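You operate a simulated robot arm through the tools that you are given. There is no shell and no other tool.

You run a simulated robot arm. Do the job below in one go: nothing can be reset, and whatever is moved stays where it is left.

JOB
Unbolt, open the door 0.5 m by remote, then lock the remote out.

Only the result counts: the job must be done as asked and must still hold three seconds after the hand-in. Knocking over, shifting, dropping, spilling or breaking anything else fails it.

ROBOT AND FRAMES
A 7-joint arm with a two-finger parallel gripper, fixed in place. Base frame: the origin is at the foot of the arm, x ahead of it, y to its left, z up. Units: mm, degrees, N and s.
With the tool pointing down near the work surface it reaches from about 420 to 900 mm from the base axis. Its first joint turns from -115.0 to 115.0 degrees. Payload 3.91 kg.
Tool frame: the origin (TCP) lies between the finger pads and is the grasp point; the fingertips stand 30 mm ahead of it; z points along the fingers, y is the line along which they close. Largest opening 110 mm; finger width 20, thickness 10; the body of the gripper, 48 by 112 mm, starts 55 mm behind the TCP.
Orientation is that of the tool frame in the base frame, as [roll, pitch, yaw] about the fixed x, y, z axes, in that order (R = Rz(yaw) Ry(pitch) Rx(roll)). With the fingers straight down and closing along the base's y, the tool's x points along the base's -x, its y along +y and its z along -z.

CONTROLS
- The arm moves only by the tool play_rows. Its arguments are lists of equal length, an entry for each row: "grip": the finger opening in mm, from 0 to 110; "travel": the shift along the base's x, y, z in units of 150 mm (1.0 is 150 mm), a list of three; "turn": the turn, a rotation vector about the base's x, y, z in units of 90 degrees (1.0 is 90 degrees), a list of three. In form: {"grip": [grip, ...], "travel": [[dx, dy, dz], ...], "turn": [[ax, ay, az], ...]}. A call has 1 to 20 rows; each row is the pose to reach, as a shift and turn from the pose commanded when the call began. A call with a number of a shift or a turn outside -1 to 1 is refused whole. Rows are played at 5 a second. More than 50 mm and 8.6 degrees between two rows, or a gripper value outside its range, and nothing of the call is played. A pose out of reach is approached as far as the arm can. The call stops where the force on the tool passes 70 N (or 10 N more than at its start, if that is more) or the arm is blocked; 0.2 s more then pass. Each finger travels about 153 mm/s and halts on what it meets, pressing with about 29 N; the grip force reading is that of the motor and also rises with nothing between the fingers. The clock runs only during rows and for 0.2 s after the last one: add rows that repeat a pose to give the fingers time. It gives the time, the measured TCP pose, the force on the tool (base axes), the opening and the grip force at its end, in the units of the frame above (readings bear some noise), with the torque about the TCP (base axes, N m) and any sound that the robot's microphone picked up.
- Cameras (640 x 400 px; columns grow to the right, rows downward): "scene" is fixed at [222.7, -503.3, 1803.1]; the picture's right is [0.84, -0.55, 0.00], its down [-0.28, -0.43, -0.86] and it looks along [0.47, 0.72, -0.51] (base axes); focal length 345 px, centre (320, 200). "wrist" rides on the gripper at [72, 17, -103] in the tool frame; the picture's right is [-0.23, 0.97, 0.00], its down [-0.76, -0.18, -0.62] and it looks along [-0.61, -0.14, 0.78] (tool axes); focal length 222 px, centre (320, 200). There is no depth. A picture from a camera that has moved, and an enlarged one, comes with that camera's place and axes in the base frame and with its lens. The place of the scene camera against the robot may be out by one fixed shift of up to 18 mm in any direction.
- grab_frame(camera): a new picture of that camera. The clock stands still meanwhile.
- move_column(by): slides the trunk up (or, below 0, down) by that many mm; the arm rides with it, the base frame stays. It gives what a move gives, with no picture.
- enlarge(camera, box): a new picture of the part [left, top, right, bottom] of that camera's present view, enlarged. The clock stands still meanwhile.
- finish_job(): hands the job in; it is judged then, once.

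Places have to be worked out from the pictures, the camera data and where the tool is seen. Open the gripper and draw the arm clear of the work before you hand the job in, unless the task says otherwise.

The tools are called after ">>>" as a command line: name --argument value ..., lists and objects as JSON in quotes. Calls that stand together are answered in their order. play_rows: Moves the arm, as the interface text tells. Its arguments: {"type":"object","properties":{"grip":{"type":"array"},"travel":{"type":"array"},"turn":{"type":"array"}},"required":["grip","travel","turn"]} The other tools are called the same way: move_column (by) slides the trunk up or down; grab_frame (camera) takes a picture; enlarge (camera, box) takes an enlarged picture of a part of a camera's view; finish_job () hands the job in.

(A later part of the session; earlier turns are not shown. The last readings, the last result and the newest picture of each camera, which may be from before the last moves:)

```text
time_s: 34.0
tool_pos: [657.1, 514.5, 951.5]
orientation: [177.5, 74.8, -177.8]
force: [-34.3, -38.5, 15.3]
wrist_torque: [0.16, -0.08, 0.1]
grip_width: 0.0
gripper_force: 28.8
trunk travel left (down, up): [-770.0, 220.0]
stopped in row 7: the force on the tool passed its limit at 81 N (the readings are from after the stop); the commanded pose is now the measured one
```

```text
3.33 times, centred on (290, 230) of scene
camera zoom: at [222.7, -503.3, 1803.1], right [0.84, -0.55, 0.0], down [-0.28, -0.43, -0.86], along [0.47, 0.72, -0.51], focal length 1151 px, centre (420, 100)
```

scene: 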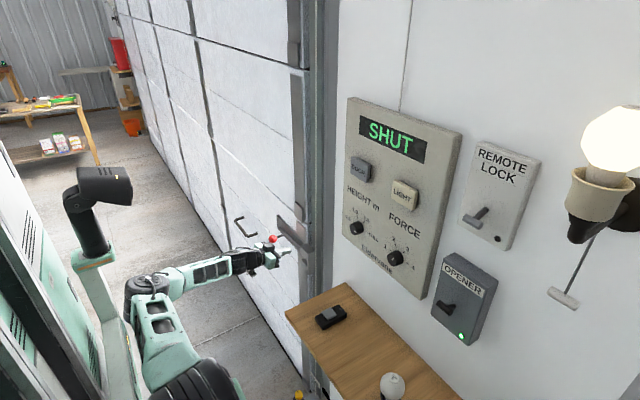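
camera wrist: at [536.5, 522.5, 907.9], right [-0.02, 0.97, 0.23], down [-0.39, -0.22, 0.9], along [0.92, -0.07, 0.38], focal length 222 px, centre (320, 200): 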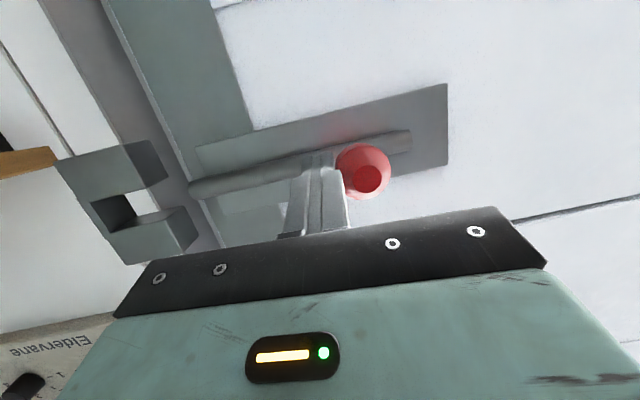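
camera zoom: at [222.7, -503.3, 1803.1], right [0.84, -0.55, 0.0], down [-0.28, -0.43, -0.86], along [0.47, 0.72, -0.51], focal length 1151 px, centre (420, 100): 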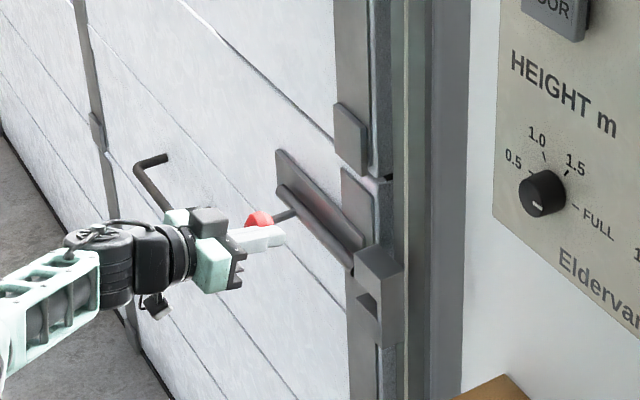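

The push ended at 81 N with the knob at about y 543: the bolt is at its end stop and the tip stands well clear of the keeper. I ease off in −y and withdraw in −x.

>>> play_rows --grip '[0, 0, 0, 0, 0, 0]' --travel '[[0, -0.1, 0], [0, -0.2, 0], [-0.2, -0.25, 0], [-0.45, -0.25, 0], [-0.7, -0.25, 0], [-0.7, -0.25, 0]]' --turn '[[0, 0, 0], [0, 0, 0], [0, 0, 0], [0, 0, 0], [0, 0, 0], [0, 0, 0]]'

>>> grab_frame --camera "wrist"

>>> grab_frame --camera "scene"

```text
time_s: 35.2
tool_pos: [661.2, 407.9, 950.9]
orientation: [177.0, 74.6, 171.8]
force: [-0.7, 0.0, -0.9]
wrist_torque: [-0.02, -0.01, 0.02]
grip_width: 0.0
gripper_force: 29.1
trunk travel left (down, up): [-770.0, 220.0]
stopped in row 6: the arm was blocked; the commanded pose is now the measured one
```

```text
taken
camera wrist: at [543.4, 437.7, 907.4], right [0.15, 0.96, 0.23], down [-0.42, -0.15, 0.9], along [0.9, -0.23, 0.38], focal length 222 px, centre (320, 200)
```

wrist: 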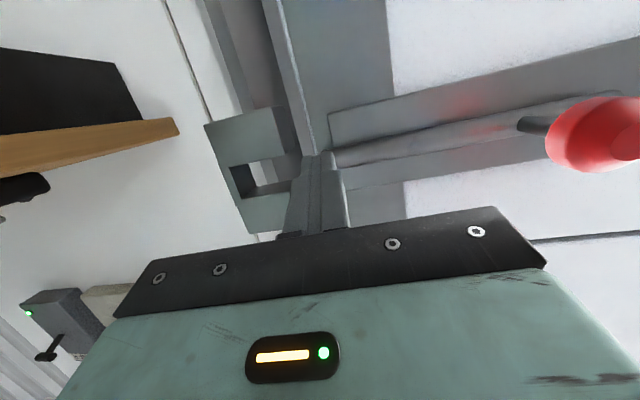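

```text
taken
```

scene: 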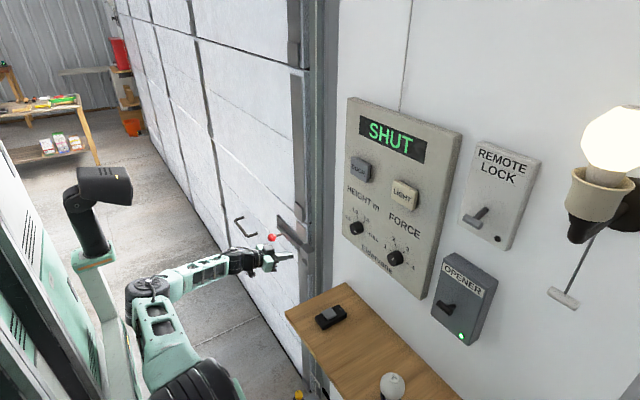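

The arm would not retract in −x with the tool this horizontal; instead it swung toward −y and stopped at (661,408,951), with no tool force. I look closely at the arm's elbow and the robot's own head post to find what blocks it.

>>> enlarge --camera "scene" --box '[40, 150, 320, 400]'

>>> enlarge --camera "scene" --box '[210, 190, 350, 300]'

```text
1.60 times, centred on (180, 275) of scene
camera zoom: at [222.7, -503.3, 1803.1], right [0.84, -0.55, 0.0], down [-0.28, -0.43, -0.86], along [0.47, 0.72, -0.51], focal length 552 px, centre (544, 80)
```

zoom: 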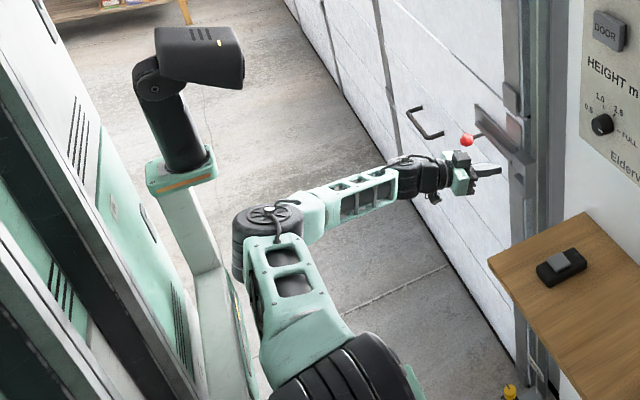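

```text
3.64 times, centred on (280, 245) of scene
camera zoom: at [222.7, -503.3, 1803.1], right [0.84, -0.55, 0.0], down [-0.28, -0.43, -0.86], along [0.47, 0.72, -0.51], focal length 1256 px, centre (466, 36)
```

zoom: 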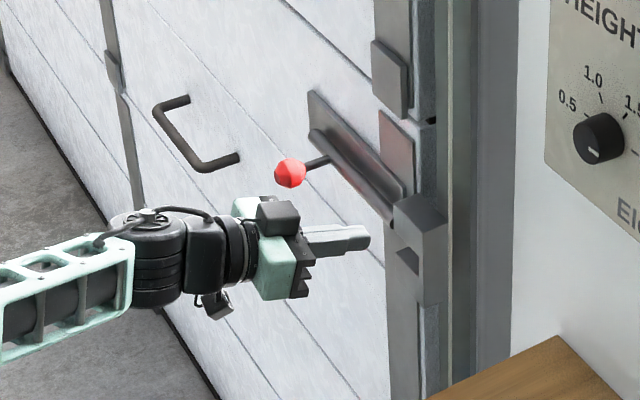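

The elbow is out sideways against the robot's own trunk, which is why it cannot fold further. The fingers are free here, so I raise the trunk 200 mm straight up, clear of the keeper, before sorting out the arm's posture.

>>> move_column --by 200

>>> grab_frame --camera "wrist"

>>> grab_frame --camera "scene"

```text
time_s: 37.4
tool_pos: [661.5, 407.9, 1150.7]
orientation: [177.1, 74.7, 171.9]
force: [-0.6, 0.0, 0.5]
wrist_torque: [-0.02, 0.0, 0.02]
grip_width: 0.2
gripper_force: 28.9
trunk travel left (down, up): [-970.0, 20.0]
```

```text
taken
camera wrist: at [543.1, 437.8, 1107.2], right [0.15, 0.96, 0.23], down [-0.42, -0.15, 0.9], along [0.9, -0.23, 0.38], focal length 222 px, centre (320, 200)
```

wrist: 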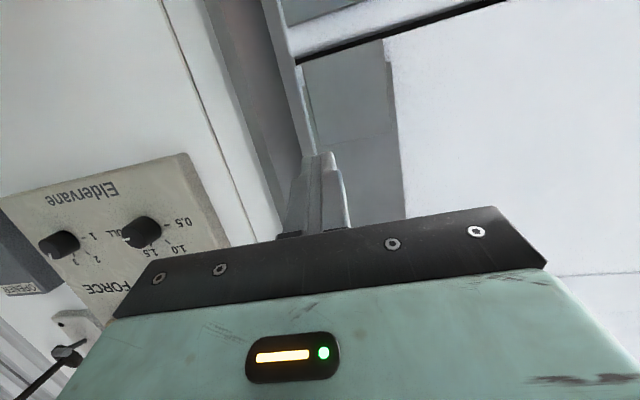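

```text
taken
```

scene: 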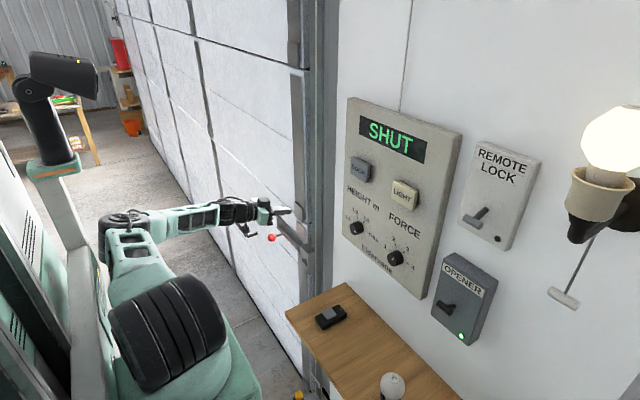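

Clear of the keeper at z 1151. I move up and toward −y in gentle steps, which rotates the elbow away from the trunk, and check how the arm follows.

>>> play_rows --grip '[0, 0, 0, 0, 0, 0, 0]' --travel '[[-0.03, -0.1, 0.15], [-0.06, -0.2, 0.3], [-0.1, -0.3, 0.45], [-0.15, -0.4, 0.6], [-0.2, -0.5, 0.8], [-0.25, -0.6, 1.0], [-0.25, -0.6, 1.0]]' --turn '[[0, 0, 0], [0, 0, 0], [0, 0, 0], [0, 0, 0], [0, 0, 0], [0, 0, 0], [0, 0, 0]]'

>>> grab_frame --camera "scene"

```text
time_s: 38.5
tool_pos: [702.3, 258.2, 1242.1]
orientation: [-175.9, 75.7, 168.5]
force: [0.2, -0.4, 0.4]
wrist_torque: [0.0, 0.01, -0.02]
grip_width: 0.0
gripper_force: 28.6
trunk travel left (down, up): [-970.0, 20.0]
stopped in row 5: the arm was blocked; the commanded pose is now the measured one
```

```text
taken
```

scene: 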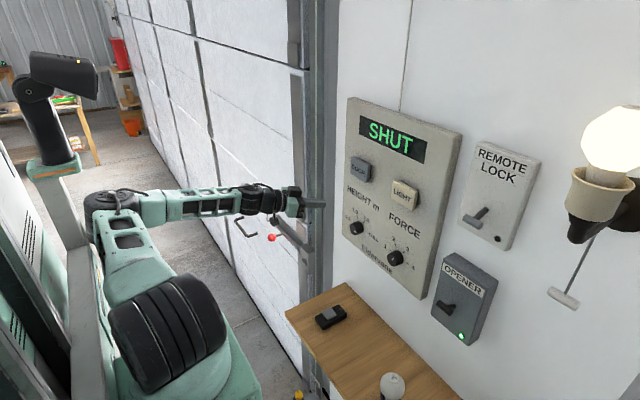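

The elbow lies beside the robot's own column at about (190,300), so it frees itself only when the wrist goes toward −y. I move straight in −y at constant x (tip x≈731, still 50 mm off the panel) in small steps.

>>> play_rows --grip '[0, 0, 0, 0, 0, 0]' --travel '[[0, -0.1, 0], [0, -0.2, 0], [0, -0.3, 0], [0, -0.4, 0], [0, -0.5, 0], [0, -0.5, 0]]' --turn '[[0, 0, 0], [0, 0, 0], [0, 0, 0], [0, 0, 0], [0, 0, 0], [0, 0, 0]]'

>>> grab_frame --camera "scene"

>>> grab_frame --camera "wrist"

```text
time_s: 39.9
tool_pos: [707.2, 184.1, 1241.7]
orientation: [-175.6, 75.7, 168.9]
force: [0.7, 0.2, 0.1]
wrist_torque: [0.01, 0.01, 0.03]
grip_width: 0.1
gripper_force: 28.6
trunk travel left (down, up): [-970.0, 20.0]
```

```text
taken
```

scene: 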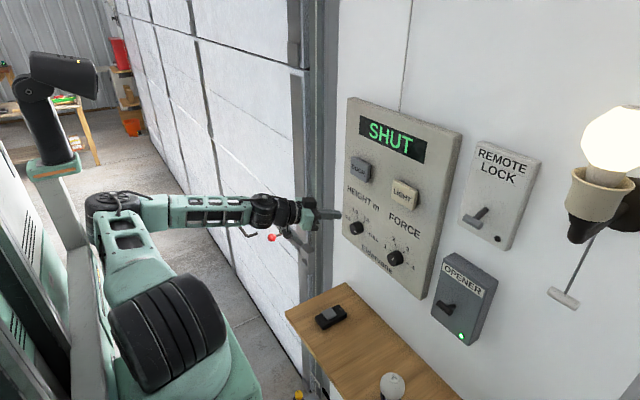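

```text
taken
camera wrist: at [596.5, 231.6, 1195.2], right [0.31, 0.93, 0.2], down [-0.45, -0.04, 0.89], along [0.84, -0.37, 0.4], focal length 222 px, centre (320, 200)
```

wrist: 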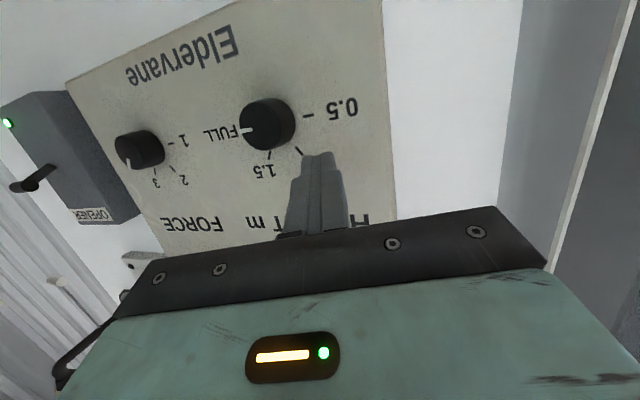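

The arm followed well to (707,184,1242), and the wrist camera now sees the dials (upside down), with HEIGHT pointing at FULL. I enlarge to measure knob position and tick angles.

>>> enlarge --camera "wrist" --box '[220, 70, 380, 190]'

>>> enlarge --camera "wrist" --box '[90, 90, 250, 210]'

```text
3.33 times, centred on (300, 130) of wrist
camera zoom: at [596.5, 231.6, 1195.2], right [0.31, 0.93, 0.2], down [-0.45, -0.04, 0.89], along [0.84, -0.37, 0.4], focal length 740 px, centre (387, 433)
```

zoom: 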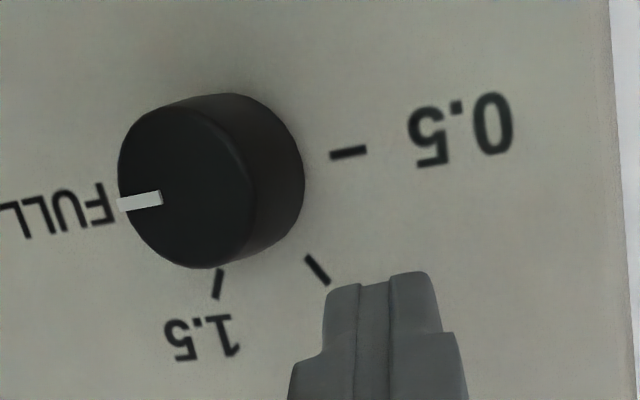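

```text
3.33 times, centred on (170, 150) of wrist
camera zoom: at [596.5, 231.6, 1195.2], right [0.31, 0.93, 0.2], down [-0.45, -0.04, 0.89], along [0.84, -0.37, 0.4], focal length 740 px, centre (820, 367)
```

zoom: 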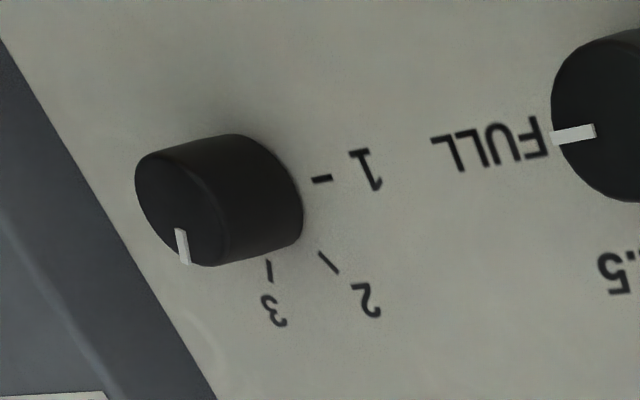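

Both views agree: HEIGHT knob axis at y≈130, z≈1204, cap at x≈747, panel face x≈770, diameter ≈36 mm, pointer exactly at FULL (−y). The ticks stand at −90°, −30°, +30°, +90°, so it must turn 180° over the top. I square the tool to point straight along +x in front of the knob.

>>> play_rows --grip '[0, 20, 40, 60, 70, 70]' --travel '[[-0.04, -0.07, -0.05], [-0.08, -0.14, -0.1], [-0.08, -0.22, -0.15], [-0.08, -0.3, -0.2], [-0.08, -0.36, -0.253], [-0.08, -0.36, -0.253]]' --turn '[[-0.002, -0.035, 0.038], [-0.004, -0.07, 0.076], [-0.006, -0.105, 0.114], [-0.008, -0.14, 0.15], [-0.009, -0.159, 0.171], [-0.009, -0.159, 0.171]]'

>>> grab_frame --camera "wrist"

>>> grab_frame --camera "scene"

```text
time_s: 40.8
tool_pos: [711.6, 114.6, 1224.3]
orientation: [152.2, 85.9, 144.4]
force: [-59.4, 10.3, 8.6]
wrist_torque: [0.19, 0.36, 2.1]
grip_width: 60.7
gripper_force: 1.1
trunk travel left (down, up): [-970.0, 20.0]
stopped in row 4: the force on the tool passed its limit at 88 N (the readings are from after the stop); the commanded pose is now the measured one
```

```text
taken
camera wrist: at [606.9, 149.9, 1158.3], right [0.15, 0.95, 0.26], down [-0.6, -0.12, 0.79], along [0.79, -0.27, 0.55], focal length 222 px, centre (320, 200)
```

wrist: 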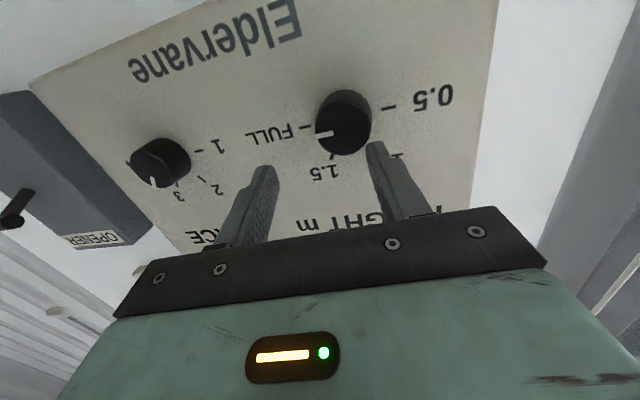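

```text
taken
```

scene: 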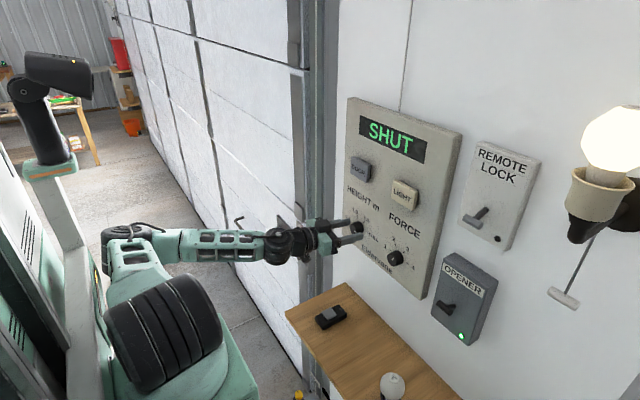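

A finger pressed on something as the arm (its elbow rubbing on the column again) drifted toward the panel: it stands at (712,115,1224) with 59 N along −x. I zoom in to see the contact before backing away.

>>> enlarge --camera "wrist" --box '[220, 70, 460, 230]'

>>> enlarge --camera "scene" --box '[60, 170, 400, 320]'

```text
2.50 times, centred on (340, 150) of wrist
camera zoom: at [606.9, 149.9, 1158.3], right [0.15, 0.95, 0.26], down [-0.6, -0.12, 0.79], along [0.79, -0.27, 0.55], focal length 555 px, centre (270, 325)
```

zoom: 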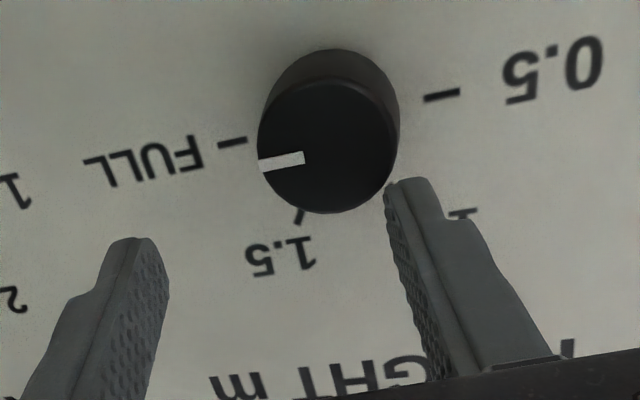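

```text
1.88 times, centred on (230, 245) of scene
camera zoom: at [222.7, -503.3, 1803.1], right [0.84, -0.55, 0.0], down [-0.28, -0.43, -0.86], along [0.47, 0.72, -0.51], focal length 650 px, centre (489, 115)
```

zoom: 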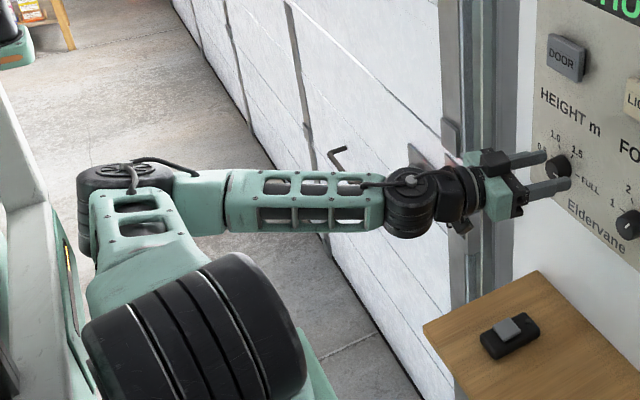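

The +y finger's tip is resting on the knob's cap (which confirms the cap at x≈746); nothing turned, the pointer is still at FULL. I back off 30 mm in −x.

>>> play_rows --grip '[60, 60, 60, 60]' --travel '[[-0.07, 0, 0], [-0.14, 0, 0], [-0.2, 0, 0], [-0.2, 0, 0]]' --turn '[[0, 0, 0], [0, 0, 0], [0, 0, 0], [0, 0, 0]]'

>>> grab_frame --camera "wrist"

```text
time_s: 42.0
tool_pos: [703.7, 72.0, 1223.0]
orientation: [159.7, 86.4, 146.8]
force: [1.1, 0.8, 0.4]
wrist_torque: [0.01, -0.01, -0.01]
grip_width: 60.0
gripper_force: 0.1
trunk travel left (down, up): [-970.0, 20.0]
stopped in row 4: the arm was blocked; the commanded pose is now the measured one
```

```text
taken
camera wrist: at [601.8, 115.5, 1155.7], right [0.23, 0.94, 0.25], down [-0.61, -0.06, 0.79], along [0.76, -0.33, 0.56], focal length 222 px, centre (320, 200)
```

wrist: 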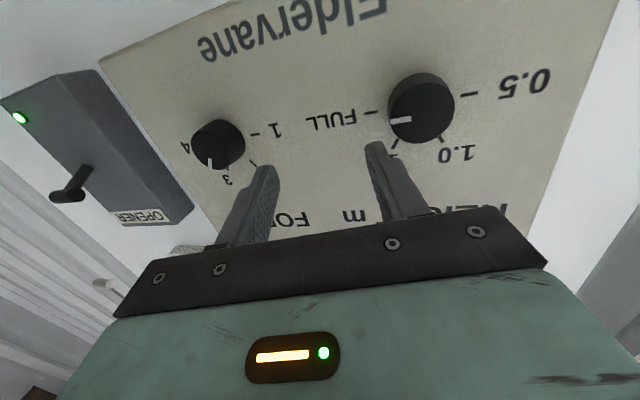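

Retracting still jams the elbow against the column, so the tool slid to (704,72,1223), now free between the two dials. Rolling the tool about x should swivel the elbow upward; I try 25° of roll in place in small steps and check.

>>> play_rows --grip '[60, 60, 60, 60, 60]' --travel '[[0, 0, 0.02], [0, 0, 0.04], [0, 0, 0.06], [0, 0, 0.08], [0, 0, 0.08]]' --turn '[[0.07, 0, 0], [0.14, 0, 0], [0.21, 0, 0], [0.28, 0, 0], [0.28, 0, 0]]'

>>> grab_frame --camera "scene"

>>> grab_frame --camera "wrist"

```text
time_s: 43.2
tool_pos: [703.2, 73.5, 1235.1]
orientation: [108.7, 62.6, 96.6]
force: [0.4, -0.4, -0.1]
wrist_torque: [0.01, 0.02, 0.01]
grip_width: 60.1
gripper_force: 0.0
trunk travel left (down, up): [-970.0, 20.0]
```

```text
taken
```

scene: 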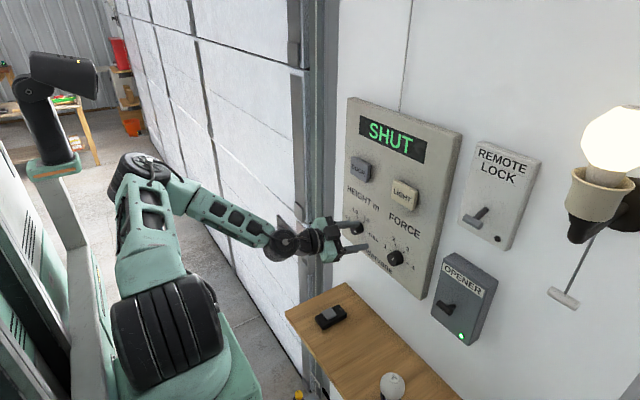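

```text
taken
camera wrist: at [601.2, 140.7, 1191.8], right [0.23, 0.75, 0.63], down [-0.61, -0.39, 0.69], along [0.76, -0.54, 0.36], focal length 222 px, centre (320, 200)
```

wrist: 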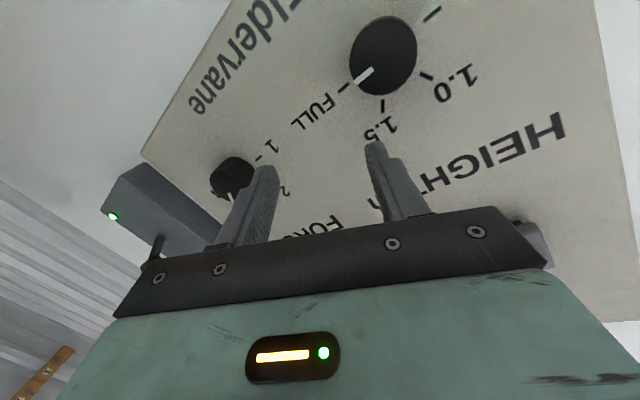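

The roll worked: the elbow has swung up and away from the column, and the arm followed exactly. I now square the tool to +x with 45° roll and centre it on the HEIGHT knob's axis at x 700, tips 16 mm short of the cap.

>>> play_rows --grip '[60, 60, 60, 60, 60, 60]' --travel '[[-0.02, 0.07, -0.04], [-0.02, 0.15, -0.08], [-0.02, 0.22, -0.12], [-0.02, 0.3, -0.16], [-0.02, 0.377, -0.207], [-0.02, 0.377, -0.207]]' --turn '[[0.04, -0.022, 0.019], [0.08, -0.045, 0.038], [0.12, -0.067, 0.057], [0.16, -0.09, 0.077], [0.2, -0.1117, 0.0958], [0.2, -0.1117, 0.0958]]'

>>> grab_frame --camera "wrist"

>>> grab_frame --camera "scene"

```text
time_s: 44.6
tool_pos: [699.3, 130.4, 1203.0]
orientation: [90.0, 45.0, 90.0]
force: [0.2, 0.3, -0.7]
wrist_torque: [0.02, 0.03, 0.01]
grip_width: 60.2
gripper_force: 0.1
trunk travel left (down, up): [-970.0, 20.0]
```

```text
taken
camera wrist: at [596.1, 194.3, 1162.9], right [0.0, 0.53, 0.85], down [-0.62, -0.66, 0.41], along [0.78, -0.53, 0.33], focal length 222 px, centre (320, 200)
```

wrist: 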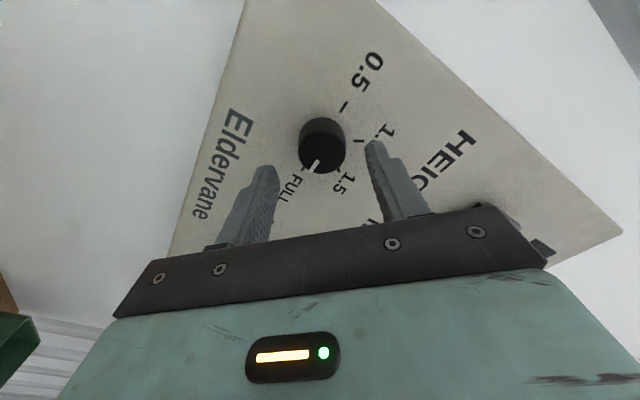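

```text
taken
```

scene: 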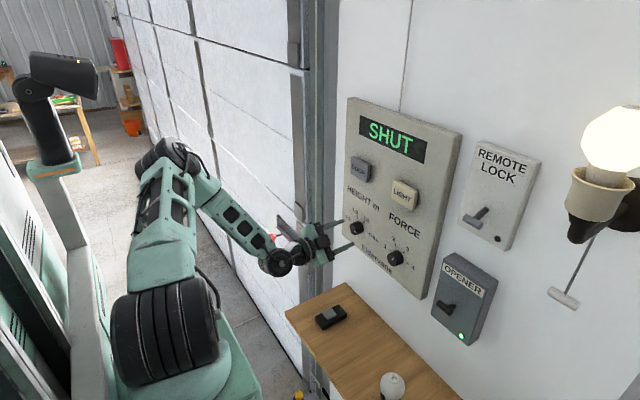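

The arm is now exactly at (699,130,1203), pointing +x with 45° roll, elbow up. I enlarge to check the alignment with the knob.

>>> enlarge --camera "wrist" --box '[230, 80, 410, 220]'

```text
2.86 times, centred on (320, 150) of wrist
camera zoom: at [596.1, 194.3, 1162.9], right [0.0, 0.53, 0.85], down [-0.62, -0.66, 0.41], along [0.78, -0.53, 0.33], focal length 635 px, centre (320, 343)
```

zoom: 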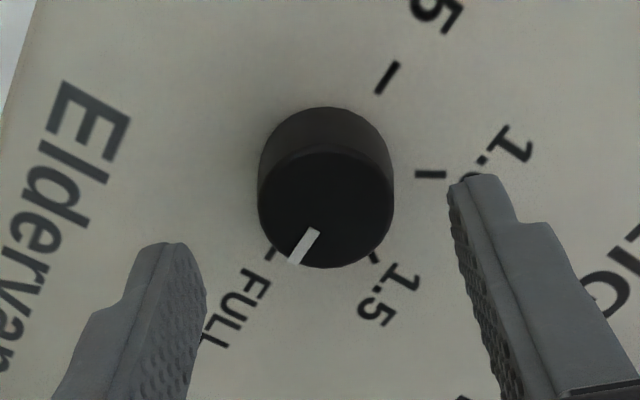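

The knob's cap centre computes to (746,130.8,1203.8), well aligned. I roll the tool +90° (to 135°) clear of the knob, to be able to turn the knob −90° per grip.

>>> play_rows --grip '[60, 60, 60, 60, 60, 60, 60, 60, 60, 60, 60, 60, 60]' --travel '[[0, 0, 0], [0, 0, 0], [0, 0, 0], [0, 0, 0], [0, 0, 0], [0, 0, 0], [0, 0, 0], [0, 0, 0], [0, 0, 0], [0, 0, 0], [0, 0, 0], [0, 0, 0.005], [0, 0, 0.005]]' --turn '[[0.085, 0, 0], [0.17, 0, 0], [0.255, 0, 0], [0.34, 0, 0], [0.425, 0, 0], [0.51, 0, 0], [0.595, 0, 0], [0.68, 0, 0], [0.765, 0, 0], [0.85, 0, 0], [0.93, 0, 0], [1.0, 0, 0], [1.0, 0, 0]]'

>>> grab_frame --camera "wrist"

>>> grab_frame --camera "scene"

```text
time_s: 47.4
tool_pos: [700.0, 130.4, 1205.0]
orientation: [90.1, -45.0, 90.1]
force: [-0.1, 0.6, -0.1]
wrist_torque: [-0.03, 0.01, -0.01]
grip_width: 60.0
gripper_force: 0.0
trunk travel left (down, up): [-970.0, 20.0]
```

```text
taken
camera wrist: at [595.8, 170.0, 1266.3], right [0.0, -0.85, 0.53], down [-0.62, -0.41, -0.66], along [0.78, -0.33, -0.53], focal length 222 px, centre (320, 200)
```

wrist: 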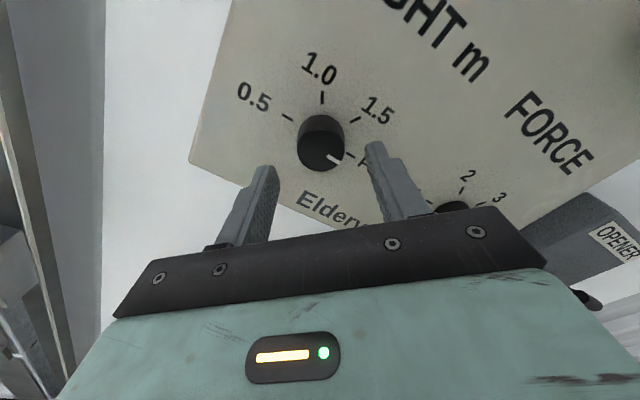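

```text
taken
```

scene: 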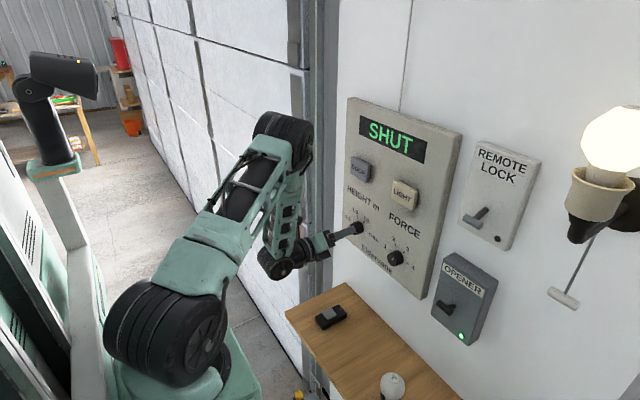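

Camera is now above, view upright, pointer at FULL. I advance 33 mm so the fingertips straddle the knob (tips at x≈763, panel at 770) and close on it.

>>> play_rows --grip '[60, 60, 60, 45, 30, 30, 30]' --travel '[[0.08, 0.002, -0.005], [0.16, 0.002, -0.005], [0.22, 0.002, -0.005], [0.22, 0.002, -0.005], [0.22, 0.002, -0.005], [0.22, 0.002, -0.005], [0.22, 0.002, -0.005]]' --turn '[[0, 0, 0], [0, 0, 0], [0, 0, 0], [0, 0, 0], [0, 0, 0], [0, 0, 0], [0, 0, 0]]'

>>> grab_frame --camera "wrist"

```text
time_s: 49.0
tool_pos: [732.9, 128.9, 1204.3]
orientation: [89.8, -44.9, 90.1]
force: [0.6, -6.1, 9.3]
wrist_torque: [-0.01, -0.2, -0.37]
grip_width: 36.9
gripper_force: 44.5
trunk travel left (down, up): [-970.0, 20.0]
```

```text
taken
camera wrist: at [628.7, 169.6, 1266.3], right [0.0, -0.85, 0.53], down [-0.62, -0.41, -0.66], along [0.78, -0.33, -0.53], focal length 222 px, centre (320, 200)
```

wrist: 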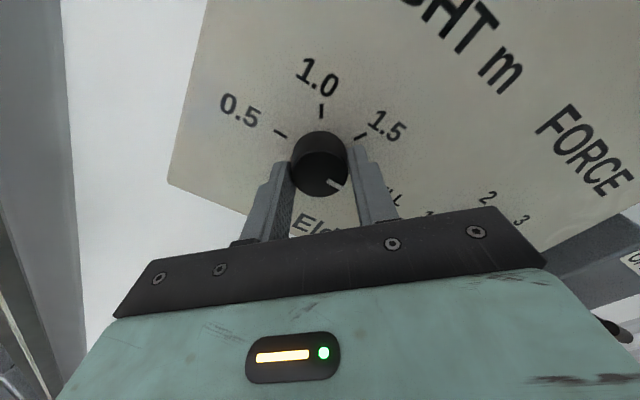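

Gripped at 36.9 mm. I turn −90° about x (from FULL over the top toward 0.5).

>>> play_rows --grip '[30, 30, 30, 30, 30, 30, 30, 30, 30, 30, 30, 30, 30]' --travel '[[0, 0, 0], [0, 0, 0], [0, 0, 0], [0, 0, 0], [0, 0, 0], [0, 0, 0], [0, 0, 0], [0, 0, 0], [0, 0, 0], [0, 0, 0], [0, 0, 0], [0, 0, 0], [0, 0, 0]]' --turn '[[-0.085, 0, 0], [-0.17, 0, 0], [-0.255, 0, 0], [-0.34, 0, 0], [-0.425, 0, 0], [-0.51, 0, 0], [-0.595, 0, 0], [-0.68, 0, 0], [-0.765, 0, 0], [-0.85, 0, 0], [-0.93, 0, 0], [-1.0, 0, 0], [-1.0, 0, 0]]'

>>> grab_frame --camera "wrist"

>>> enlarge --camera "scene" --box '[300, 180, 420, 280]'

```text
time_s: 51.8
tool_pos: [732.3, 129.0, 1204.1]
orientation: [89.5, 45.1, 89.5]
force: [12.7, -11.0, 29.2]
wrist_torque: [0.01, -0.89, -0.37]
grip_width: 36.5
gripper_force: 45.2
trunk travel left (down, up): [-970.0, 20.0]
```

```text
taken
camera wrist: at [629.1, 193.5, 1164.4], right [0.0, 0.53, 0.85], down [-0.63, -0.66, 0.41], along [0.78, -0.53, 0.34], focal length 222 px, centre (320, 200)
```

wrist: 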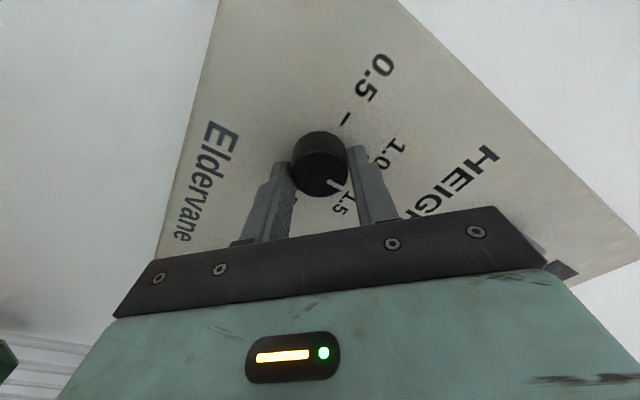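

```text
4.00 times, centred on (360, 230) of scene
camera zoom: at [222.7, -503.3, 1803.1], right [0.84, -0.55, 0.0], down [-0.28, -0.43, -0.86], along [0.47, 0.72, -0.51], focal length 1381 px, centre (160, 80)
```

zoom: 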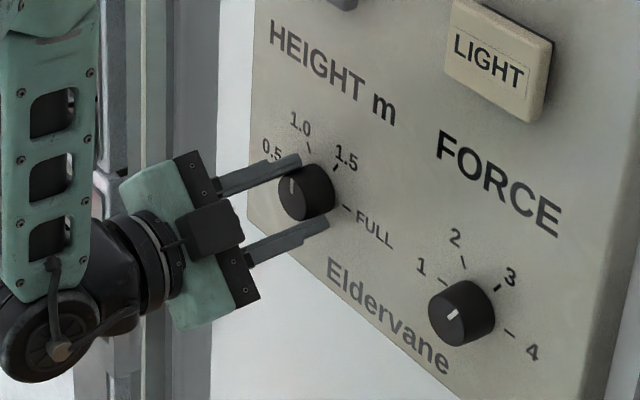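

The knob turned with the tool; the pointer now looks to be near the top. I enlarge to measure it.

>>> enlarge --camera "wrist" --box '[250, 100, 410, 230]'

```text
3.08 times, centred on (330, 165) of wrist
camera zoom: at [629.1, 193.5, 1164.4], right [0.0, 0.53, 0.85], down [-0.63, -0.66, 0.41], along [0.78, -0.53, 0.34], focal length 684 px, centre (289, 308)
```

zoom: 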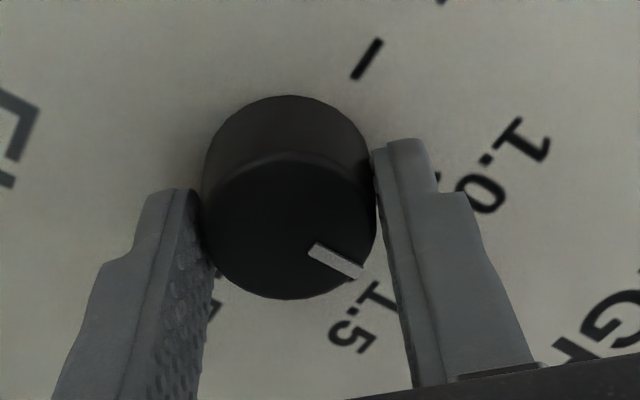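

The pointer is now exactly at the top, so 90° are done. I open the fingers and roll back +90° around the knob without touching it.

>>> play_rows --grip '[50, 64, 64, 64, 64, 64, 64, 64, 64, 64, 64, 64, 64, 64, 64, 64]' --travel '[[0, 0, 0], [0, 0, 0], [-0.04, 0.01, 0], [-0.04, 0.01, 0], [-0.04, 0.01, 0], [-0.04, 0.01, 0], [-0.04, 0.01, 0], [-0.04, 0.01, 0], [-0.04, 0.01, 0], [-0.04, 0.01, 0], [-0.04, 0.01, 0], [-0.04, 0.01, 0], [-0.04, 0.01, 0], [-0.04, 0.01, 0], [-0.04, 0.01, 0], [0, 0.008, 0]]' --turn '[[0, 0, 0], [0, 0, 0], [0, 0, 0], [0.085, 0, 0], [0.17, 0, 0], [0.255, 0, 0], [0.34, 0, 0], [0.425, 0, 0], [0.51, 0, 0], [0.595, 0, 0], [0.68, 0, 0], [0.765, 0, 0], [0.85, 0, 0], [0.93, 0, 0], [1.0, 0, 0], [1.0, 0, 0]]'

>>> grab_frame --camera "wrist"

```text
time_s: 55.2
tool_pos: [732.4, 131.7, 1203.3]
orientation: [90.0, -44.9, 90.0]
force: [0.4, 0.2, -0.1]
wrist_torque: [-0.02, -0.02, 0.03]
grip_width: 63.8
gripper_force: 0.0
trunk travel left (down, up): [-970.0, 20.0]
```

```text
taken
camera wrist: at [629.0, 171.6, 1265.9], right [0.0, -0.85, 0.53], down [-0.62, -0.41, -0.66], along [0.78, -0.33, -0.53], focal length 222 px, centre (320, 200)
```

wrist: 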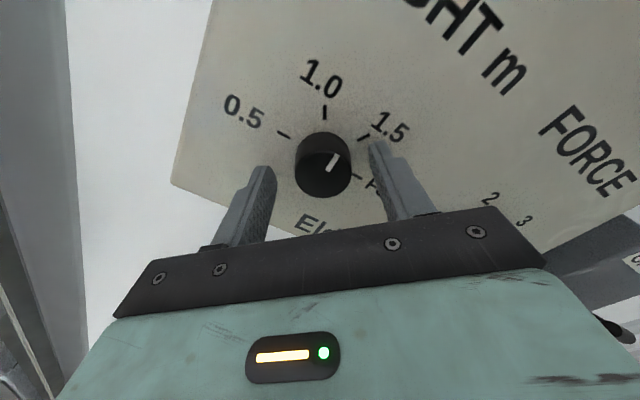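

The pointer now stands between 1.0 and 1.5 (straight up), untouched by the regrasp. I close on the knob and turn a further −90°.

>>> play_rows --grip '[50, 30, 30, 30, 30, 30, 30, 30, 30, 30, 30, 30, 30, 30, 30, 30]' --travel '[[0, 0, 0], [0, 0, 0], [0, 0, 0], [0, 0, 0], [0, 0, 0], [0, 0, 0], [0, 0, 0], [0, 0, 0], [0, 0, 0], [0, 0, 0], [0, 0, 0], [0, 0, 0], [0, 0, 0], [0, 0, 0], [0, 0, 0], [0, 0, 0]]' --turn '[[0, 0, 0], [0, 0, 0], [0, 0, 0], [-0.085, 0, 0], [-0.17, 0, 0], [-0.255, 0, 0], [-0.34, 0, 0], [-0.425, 0, 0], [-0.51, 0, 0], [-0.595, 0, 0], [-0.68, 0, 0], [-0.765, 0, 0], [-0.85, 0, 0], [-0.93, 0, 0], [-1.0, 0, 0], [-1.0, 0, 0]]'

>>> enlarge --camera "wrist" --box '[250, 100, 410, 230]'

>>> enlarge --camera "scene" --box '[300, 180, 420, 280]'

```text
time_s: 58.6
tool_pos: [732.7, 132.5, 1204.0]
orientation: [89.9, 45.3, 89.9]
force: [11.6, -5.3, 17.7]
wrist_torque: [0.4, -1.14, -0.32]
grip_width: 36.7
gripper_force: 45.0
trunk travel left (down, up): [-970.0, 20.0]
```

```text
3.08 times, centred on (330, 165) of wrist
camera zoom: at [628.5, 195.5, 1163.0], right [0.0, 0.53, 0.85], down [-0.62, -0.66, 0.41], along [0.78, -0.53, 0.33], focal length 684 px, centre (289, 308)
```

zoom: 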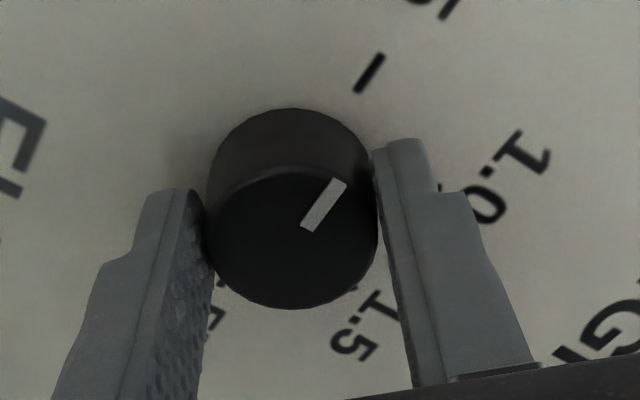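

```text
4.00 times, centred on (360, 230) of scene
camera zoom: at [222.7, -503.3, 1803.1], right [0.84, -0.55, 0.0], down [-0.28, -0.43, -0.86], along [0.47, 0.72, -0.51], focal length 1381 px, centre (160, 80)
```

zoom: 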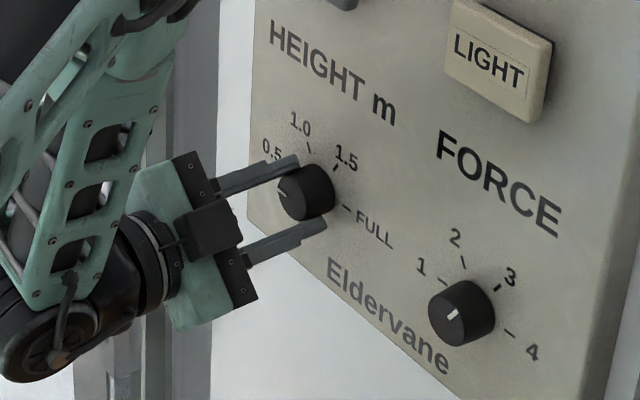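

The pointer now points along +y, level with the 0.5 tick. I release, back off 45 mm and look.

>>> play_rows --grip '[50, 64, 64, 64, 64, 64]' --travel '[[0, 0, 0], [0, 0, 0], [-0.1, 0, 0], [-0.2, 0, 0], [-0.3, 0, 0], [-0.3, 0, 0]]' --turn '[[0, 0, 0], [0, 0, 0], [0, 0, 0], [0, 0, 0], [0, 0, 0], [0, 0, 0]]'

>>> grab_frame --camera "wrist"

>>> enlarge --camera "scene" --box '[335, 195, 395, 245]'

>>> grab_frame --camera "scene"

```text
time_s: 60.0
tool_pos: [686.5, 131.9, 1203.8]
orientation: [90.2, 45.1, 90.0]
force: [-0.3, 0.5, 0.2]
wrist_torque: [-0.02, 0.02, -0.01]
grip_width: 64.1
gripper_force: 0.2
trunk travel left (down, up): [-970.0, 20.0]
```

```text
taken
camera wrist: at [583.3, 195.4, 1163.4], right [0.0, 0.53, 0.85], down [-0.62, -0.66, 0.42], along [0.78, -0.53, 0.33], focal length 222 px, centre (320, 200)
```

wrist: 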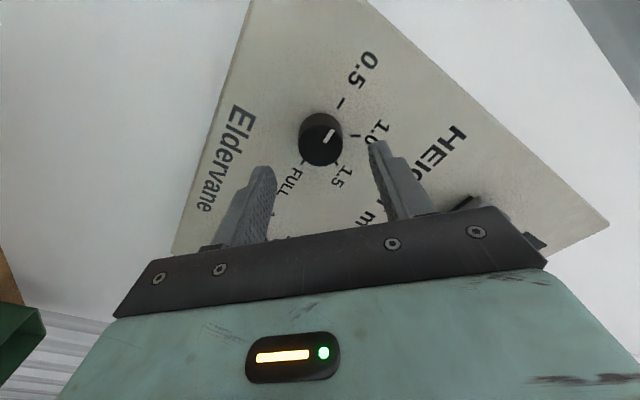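

```text
8.00 times, centred on (365, 220) of scene
camera zoom: at [222.7, -503.3, 1803.1], right [0.84, -0.55, 0.0], down [-0.28, -0.43, -0.86], along [0.47, 0.72, -0.51], focal length 2762 px, centre (-40, 40)
```

zoom: 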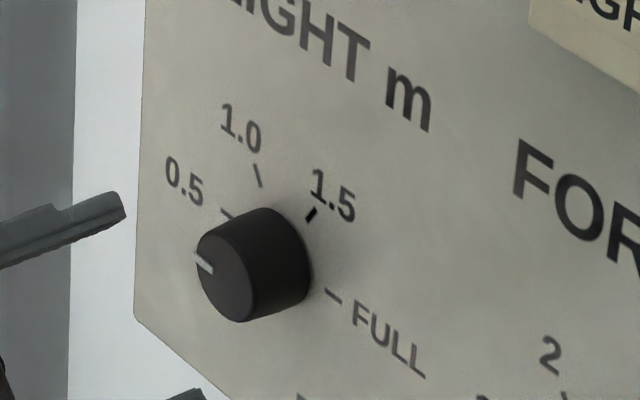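

```text
taken
```

scene: 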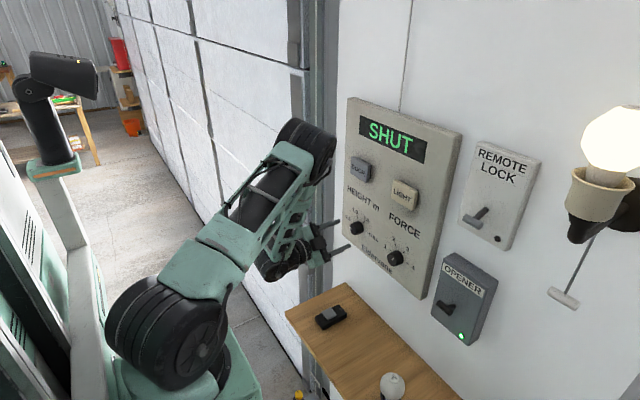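

HEIGHT is at 0.5 m now. Next I turn the tool to point straight down (90° about y) while drawing back, staying at z≈1204 well above the shelf, and close the fingers for pressing the remote.

>>> play_rows --grip '[64, 64, 64, 40, 20, 0, 0, 0, 0, 0, 0, 0, 0]' --travel '[[-0.08, 0, 0], [-0.16, 0, 0], [-0.22, -0.02, 0], [-0.26, -0.04, 0], [-0.3, -0.06, 0], [-0.31, -0.08, 0], [-0.31, -0.1, 0], [-0.31, -0.12, 0], [-0.31, -0.14, 0], [-0.31, -0.15, 0], [-0.31, -0.15, 0], [-0.31, -0.15, 0], [-0.31, -0.15, 0]]' --turn '[[0, 0.085, 0], [0, 0.17, 0], [0, 0.255, 0], [0, 0.34, 0], [0, 0.425, 0], [0, 0.51, 0], [0, 0.595, 0], [0, 0.68, 0], [0, 0.765, 0], [0, 0.85, 0], [0, 0.93, 0], [0, 1.0, 0], [0, 1.0, 0]]'

>>> grab_frame --camera "wrist"

>>> grab_frame --camera "scene"

```text
time_s: 62.8
tool_pos: [642.7, 109.4, 1204.3]
orientation: [-179.8, -0.1, 135.1]
force: [-0.7, 0.0, -0.2]
wrist_torque: [-0.01, 0.02, 0.02]
grip_width: 0.2
gripper_force: 29.3
trunk travel left (down, up): [-970.0, 20.0]
```

```text
taken
camera wrist: at [601.5, 173.1, 1305.8], right [0.85, 0.53, 0.0], down [0.42, -0.66, 0.62], along [0.33, -0.53, -0.78], focal length 222 px, centre (320, 200)
```

wrist: 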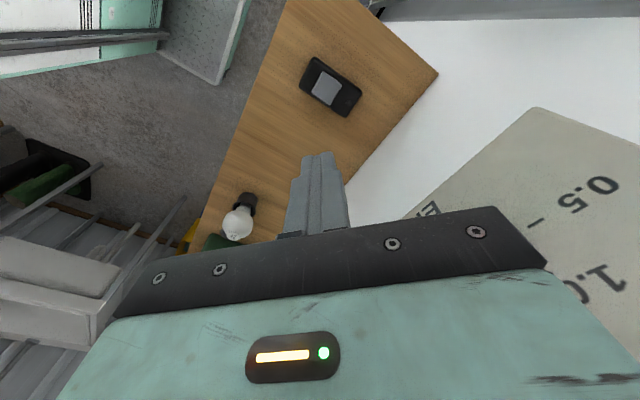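

```text
taken
```

scene: 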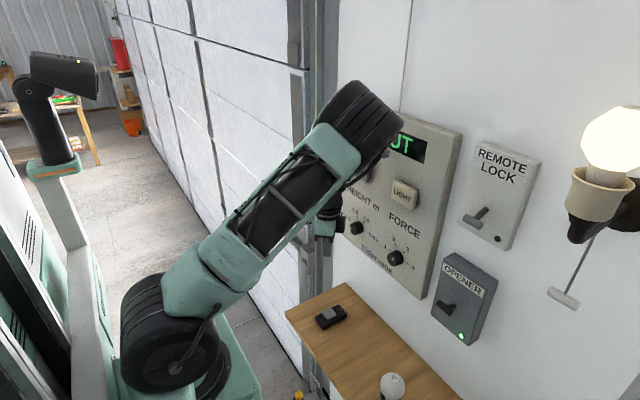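

The tool points exactly down at (643,109,1204). The elbow is now high and forward, so before descending I check its distance to the wall.

>>> enlarge --camera "scene" --box '[90, 60, 480, 400]'

>>> enlarge --camera "wrist" --box '[270, 30, 400, 180]'

```text
1.18 times, centred on (285, 230) of scene
camera zoom: at [222.7, -503.3, 1803.1], right [0.84, -0.55, 0.0], down [-0.28, -0.43, -0.86], along [0.47, 0.72, -0.51], focal length 406 px, centre (361, 165)
```

zoom: 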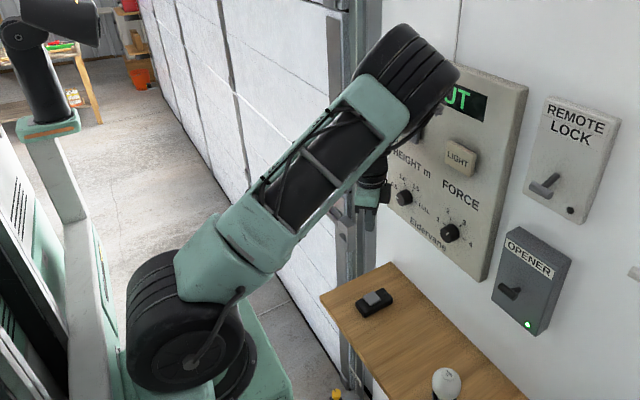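

```text
2.67 times, centred on (335, 105) of wrist
camera zoom: at [601.5, 173.1, 1305.8], right [0.85, 0.53, 0.0], down [0.42, -0.66, 0.62], along [0.33, -0.53, -0.78], focal length 592 px, centre (280, 453)
```

zoom: 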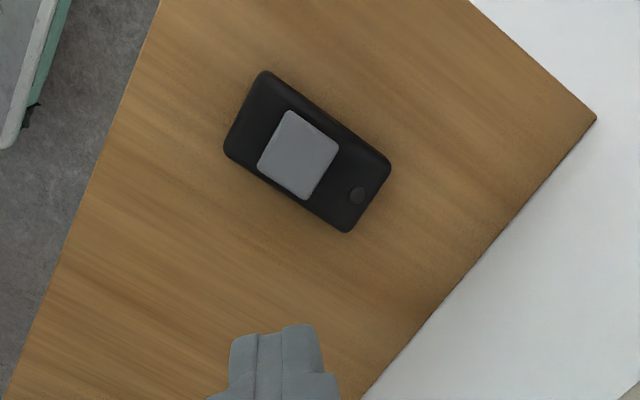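

The button works out at (653,110,~928), and the elbow has some 90 mm to the panel. I lower the whole arm by the trunk (x stays the same) to tool z≈1004, fingertips ~45 mm above the remote, then centre over the button.

>>> move_column --by -200

>>> play_rows --grip '[0, 0]' --travel '[[0.067, 0.004, 0], [0.067, 0.004, 0]]' --turn '[[0, 0, 0], [0, 0, 0]]'

>>> grab_frame --camera "wrist"

>>> grab_frame --camera "scene"

```text
time_s: 65.0
tool_pos: [641.4, 108.7, 1003.6]
orientation: [-179.8, 0.1, 135.1]
force: [-0.2, -0.2, 0.5]
wrist_torque: [0.0, 0.0, -0.02]
grip_width: 0.2
gripper_force: 29.3
trunk travel left (down, up): [-770.0, 220.0]
```

```text
time_s: 65.6
tool_pos: [652.4, 108.4, 1003.0]
orientation: [-180.0, 0.0, 135.1]
force: [0.5, 0.5, -0.6]
wrist_torque: [0.0, 0.03, 0.02]
grip_width: 0.2
gripper_force: 29.0
trunk travel left (down, up): [-770.0, 220.0]
```

```text
taken
camera wrist: at [611.7, 173.6, 1105.4], right [0.85, 0.53, 0.0], down [0.41, -0.66, 0.62], along [0.33, -0.53, -0.78], focal length 222 px, centre (320, 200)
```

wrist: 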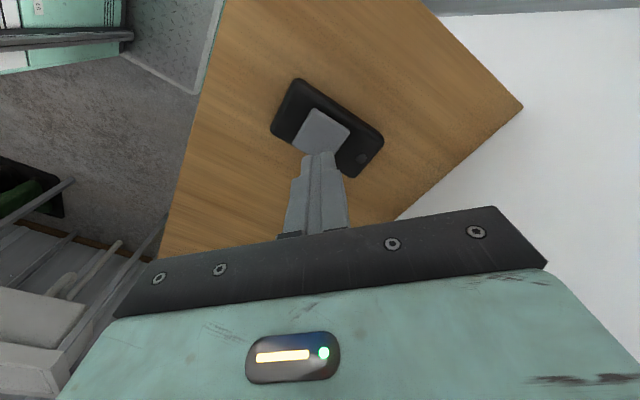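

```text
taken
```

scene: 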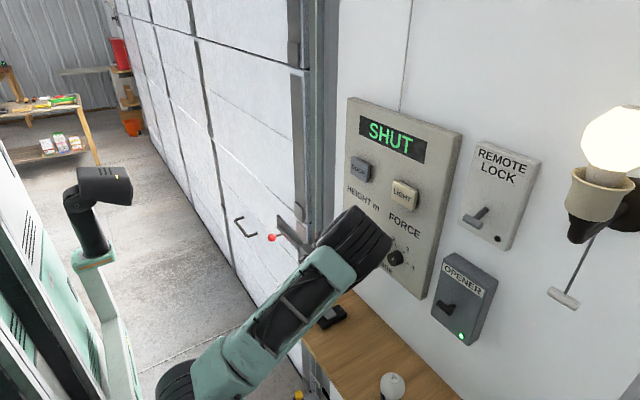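

The fingertips hang right over the grey button. I descend to just above it (tips ≈ 932) and read the force.

>>> play_rows --grip '[0, 0, 0, 0]' --travel '[[0, 0.012, -0.1], [0, 0.012, -0.2], [0, 0.012, -0.26], [0, 0.012, -0.26]]' --turn '[[0, 0, 0], [0, 0, 0], [0, 0, 0], [0, 0, 0]]'

>>> enlarge --camera "wrist" --box '[250, 80, 400, 240]'

```text
time_s: 66.6
tool_pos: [651.6, 110.8, 965.2]
orientation: [-179.9, 0.0, 135.1]
force: [0.3, -1.0, -0.3]
wrist_torque: [0.02, 0.02, 0.0]
grip_width: 0.1
gripper_force: 28.8
trunk travel left (down, up): [-770.0, 220.0]
```

```text
2.50 times, centred on (325, 160) of wrist
camera zoom: at [611.3, 175.3, 1066.7], right [0.85, 0.53, 0.0], down [0.41, -0.66, 0.62], along [0.33, -0.53, -0.78], focal length 555 px, centre (308, 300)
```

zoom: 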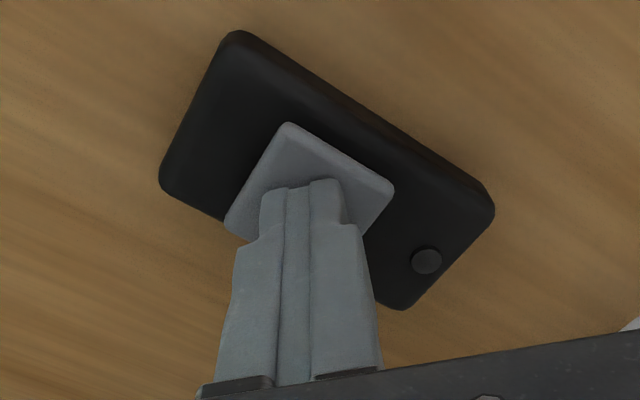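

The tips are centred over the button with no contact yet. I press down in small steps of about 2 mm.

>>> play_rows --grip '[0, 0, 0, 0, 0]' --travel '[[0, 0, -0.013], [0, 0, -0.027], [0, 0, -0.04], [0, 0, -0.053], [0, 0, -0.053]]' --turn '[[0, 0, 0], [0, 0, 0], [0, 0, 0], [0, 0, 0], [0, 0, 0]]'

```text
time_s: 67.8
tool_pos: [651.0, 111.5, 957.5]
orientation: [180.0, 0.1, 135.0]
force: [-1.6, -4.1, 16.8]
wrist_torque: [-0.13, 0.02, 0.03]
grip_width: 0.1
gripper_force: 29.2
trunk travel left (down, up): [-770.0, 220.0]
heard: click
```

A click was heard at about 17 N: the button is pressed. I lift off at once and look whether the door moves.

>>> play_rows --grip '[0, 0, 0]' --travel '[[0, 0, 0.05], [0, 0, 0.2], [0, 0, 0.35]]' --turn '[[0, 0, 0], [0, 0, 0], [0, 0, 0]]'

>>> grab_frame --camera "scene"

```text
time_s: 68.6
tool_pos: [651.5, 111.0, 1008.5]
orientation: [-180.0, 0.0, 135.1]
force: [-0.1, -1.1, 0.0]
wrist_torque: [-0.03, 0.01, 0.02]
grip_width: 0.0
gripper_force: 29.4
trunk travel left (down, up): [-770.0, 220.0]
```

```text
taken
```

scene: 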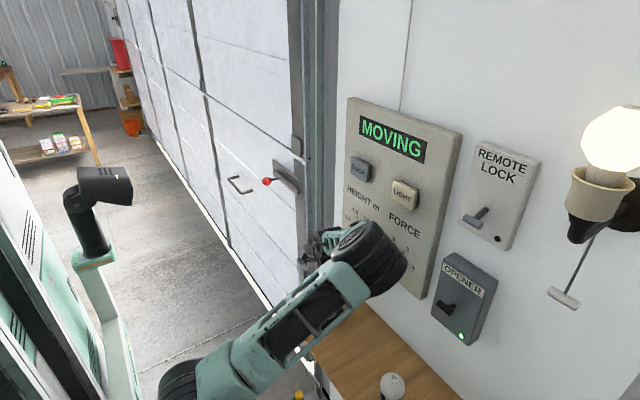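

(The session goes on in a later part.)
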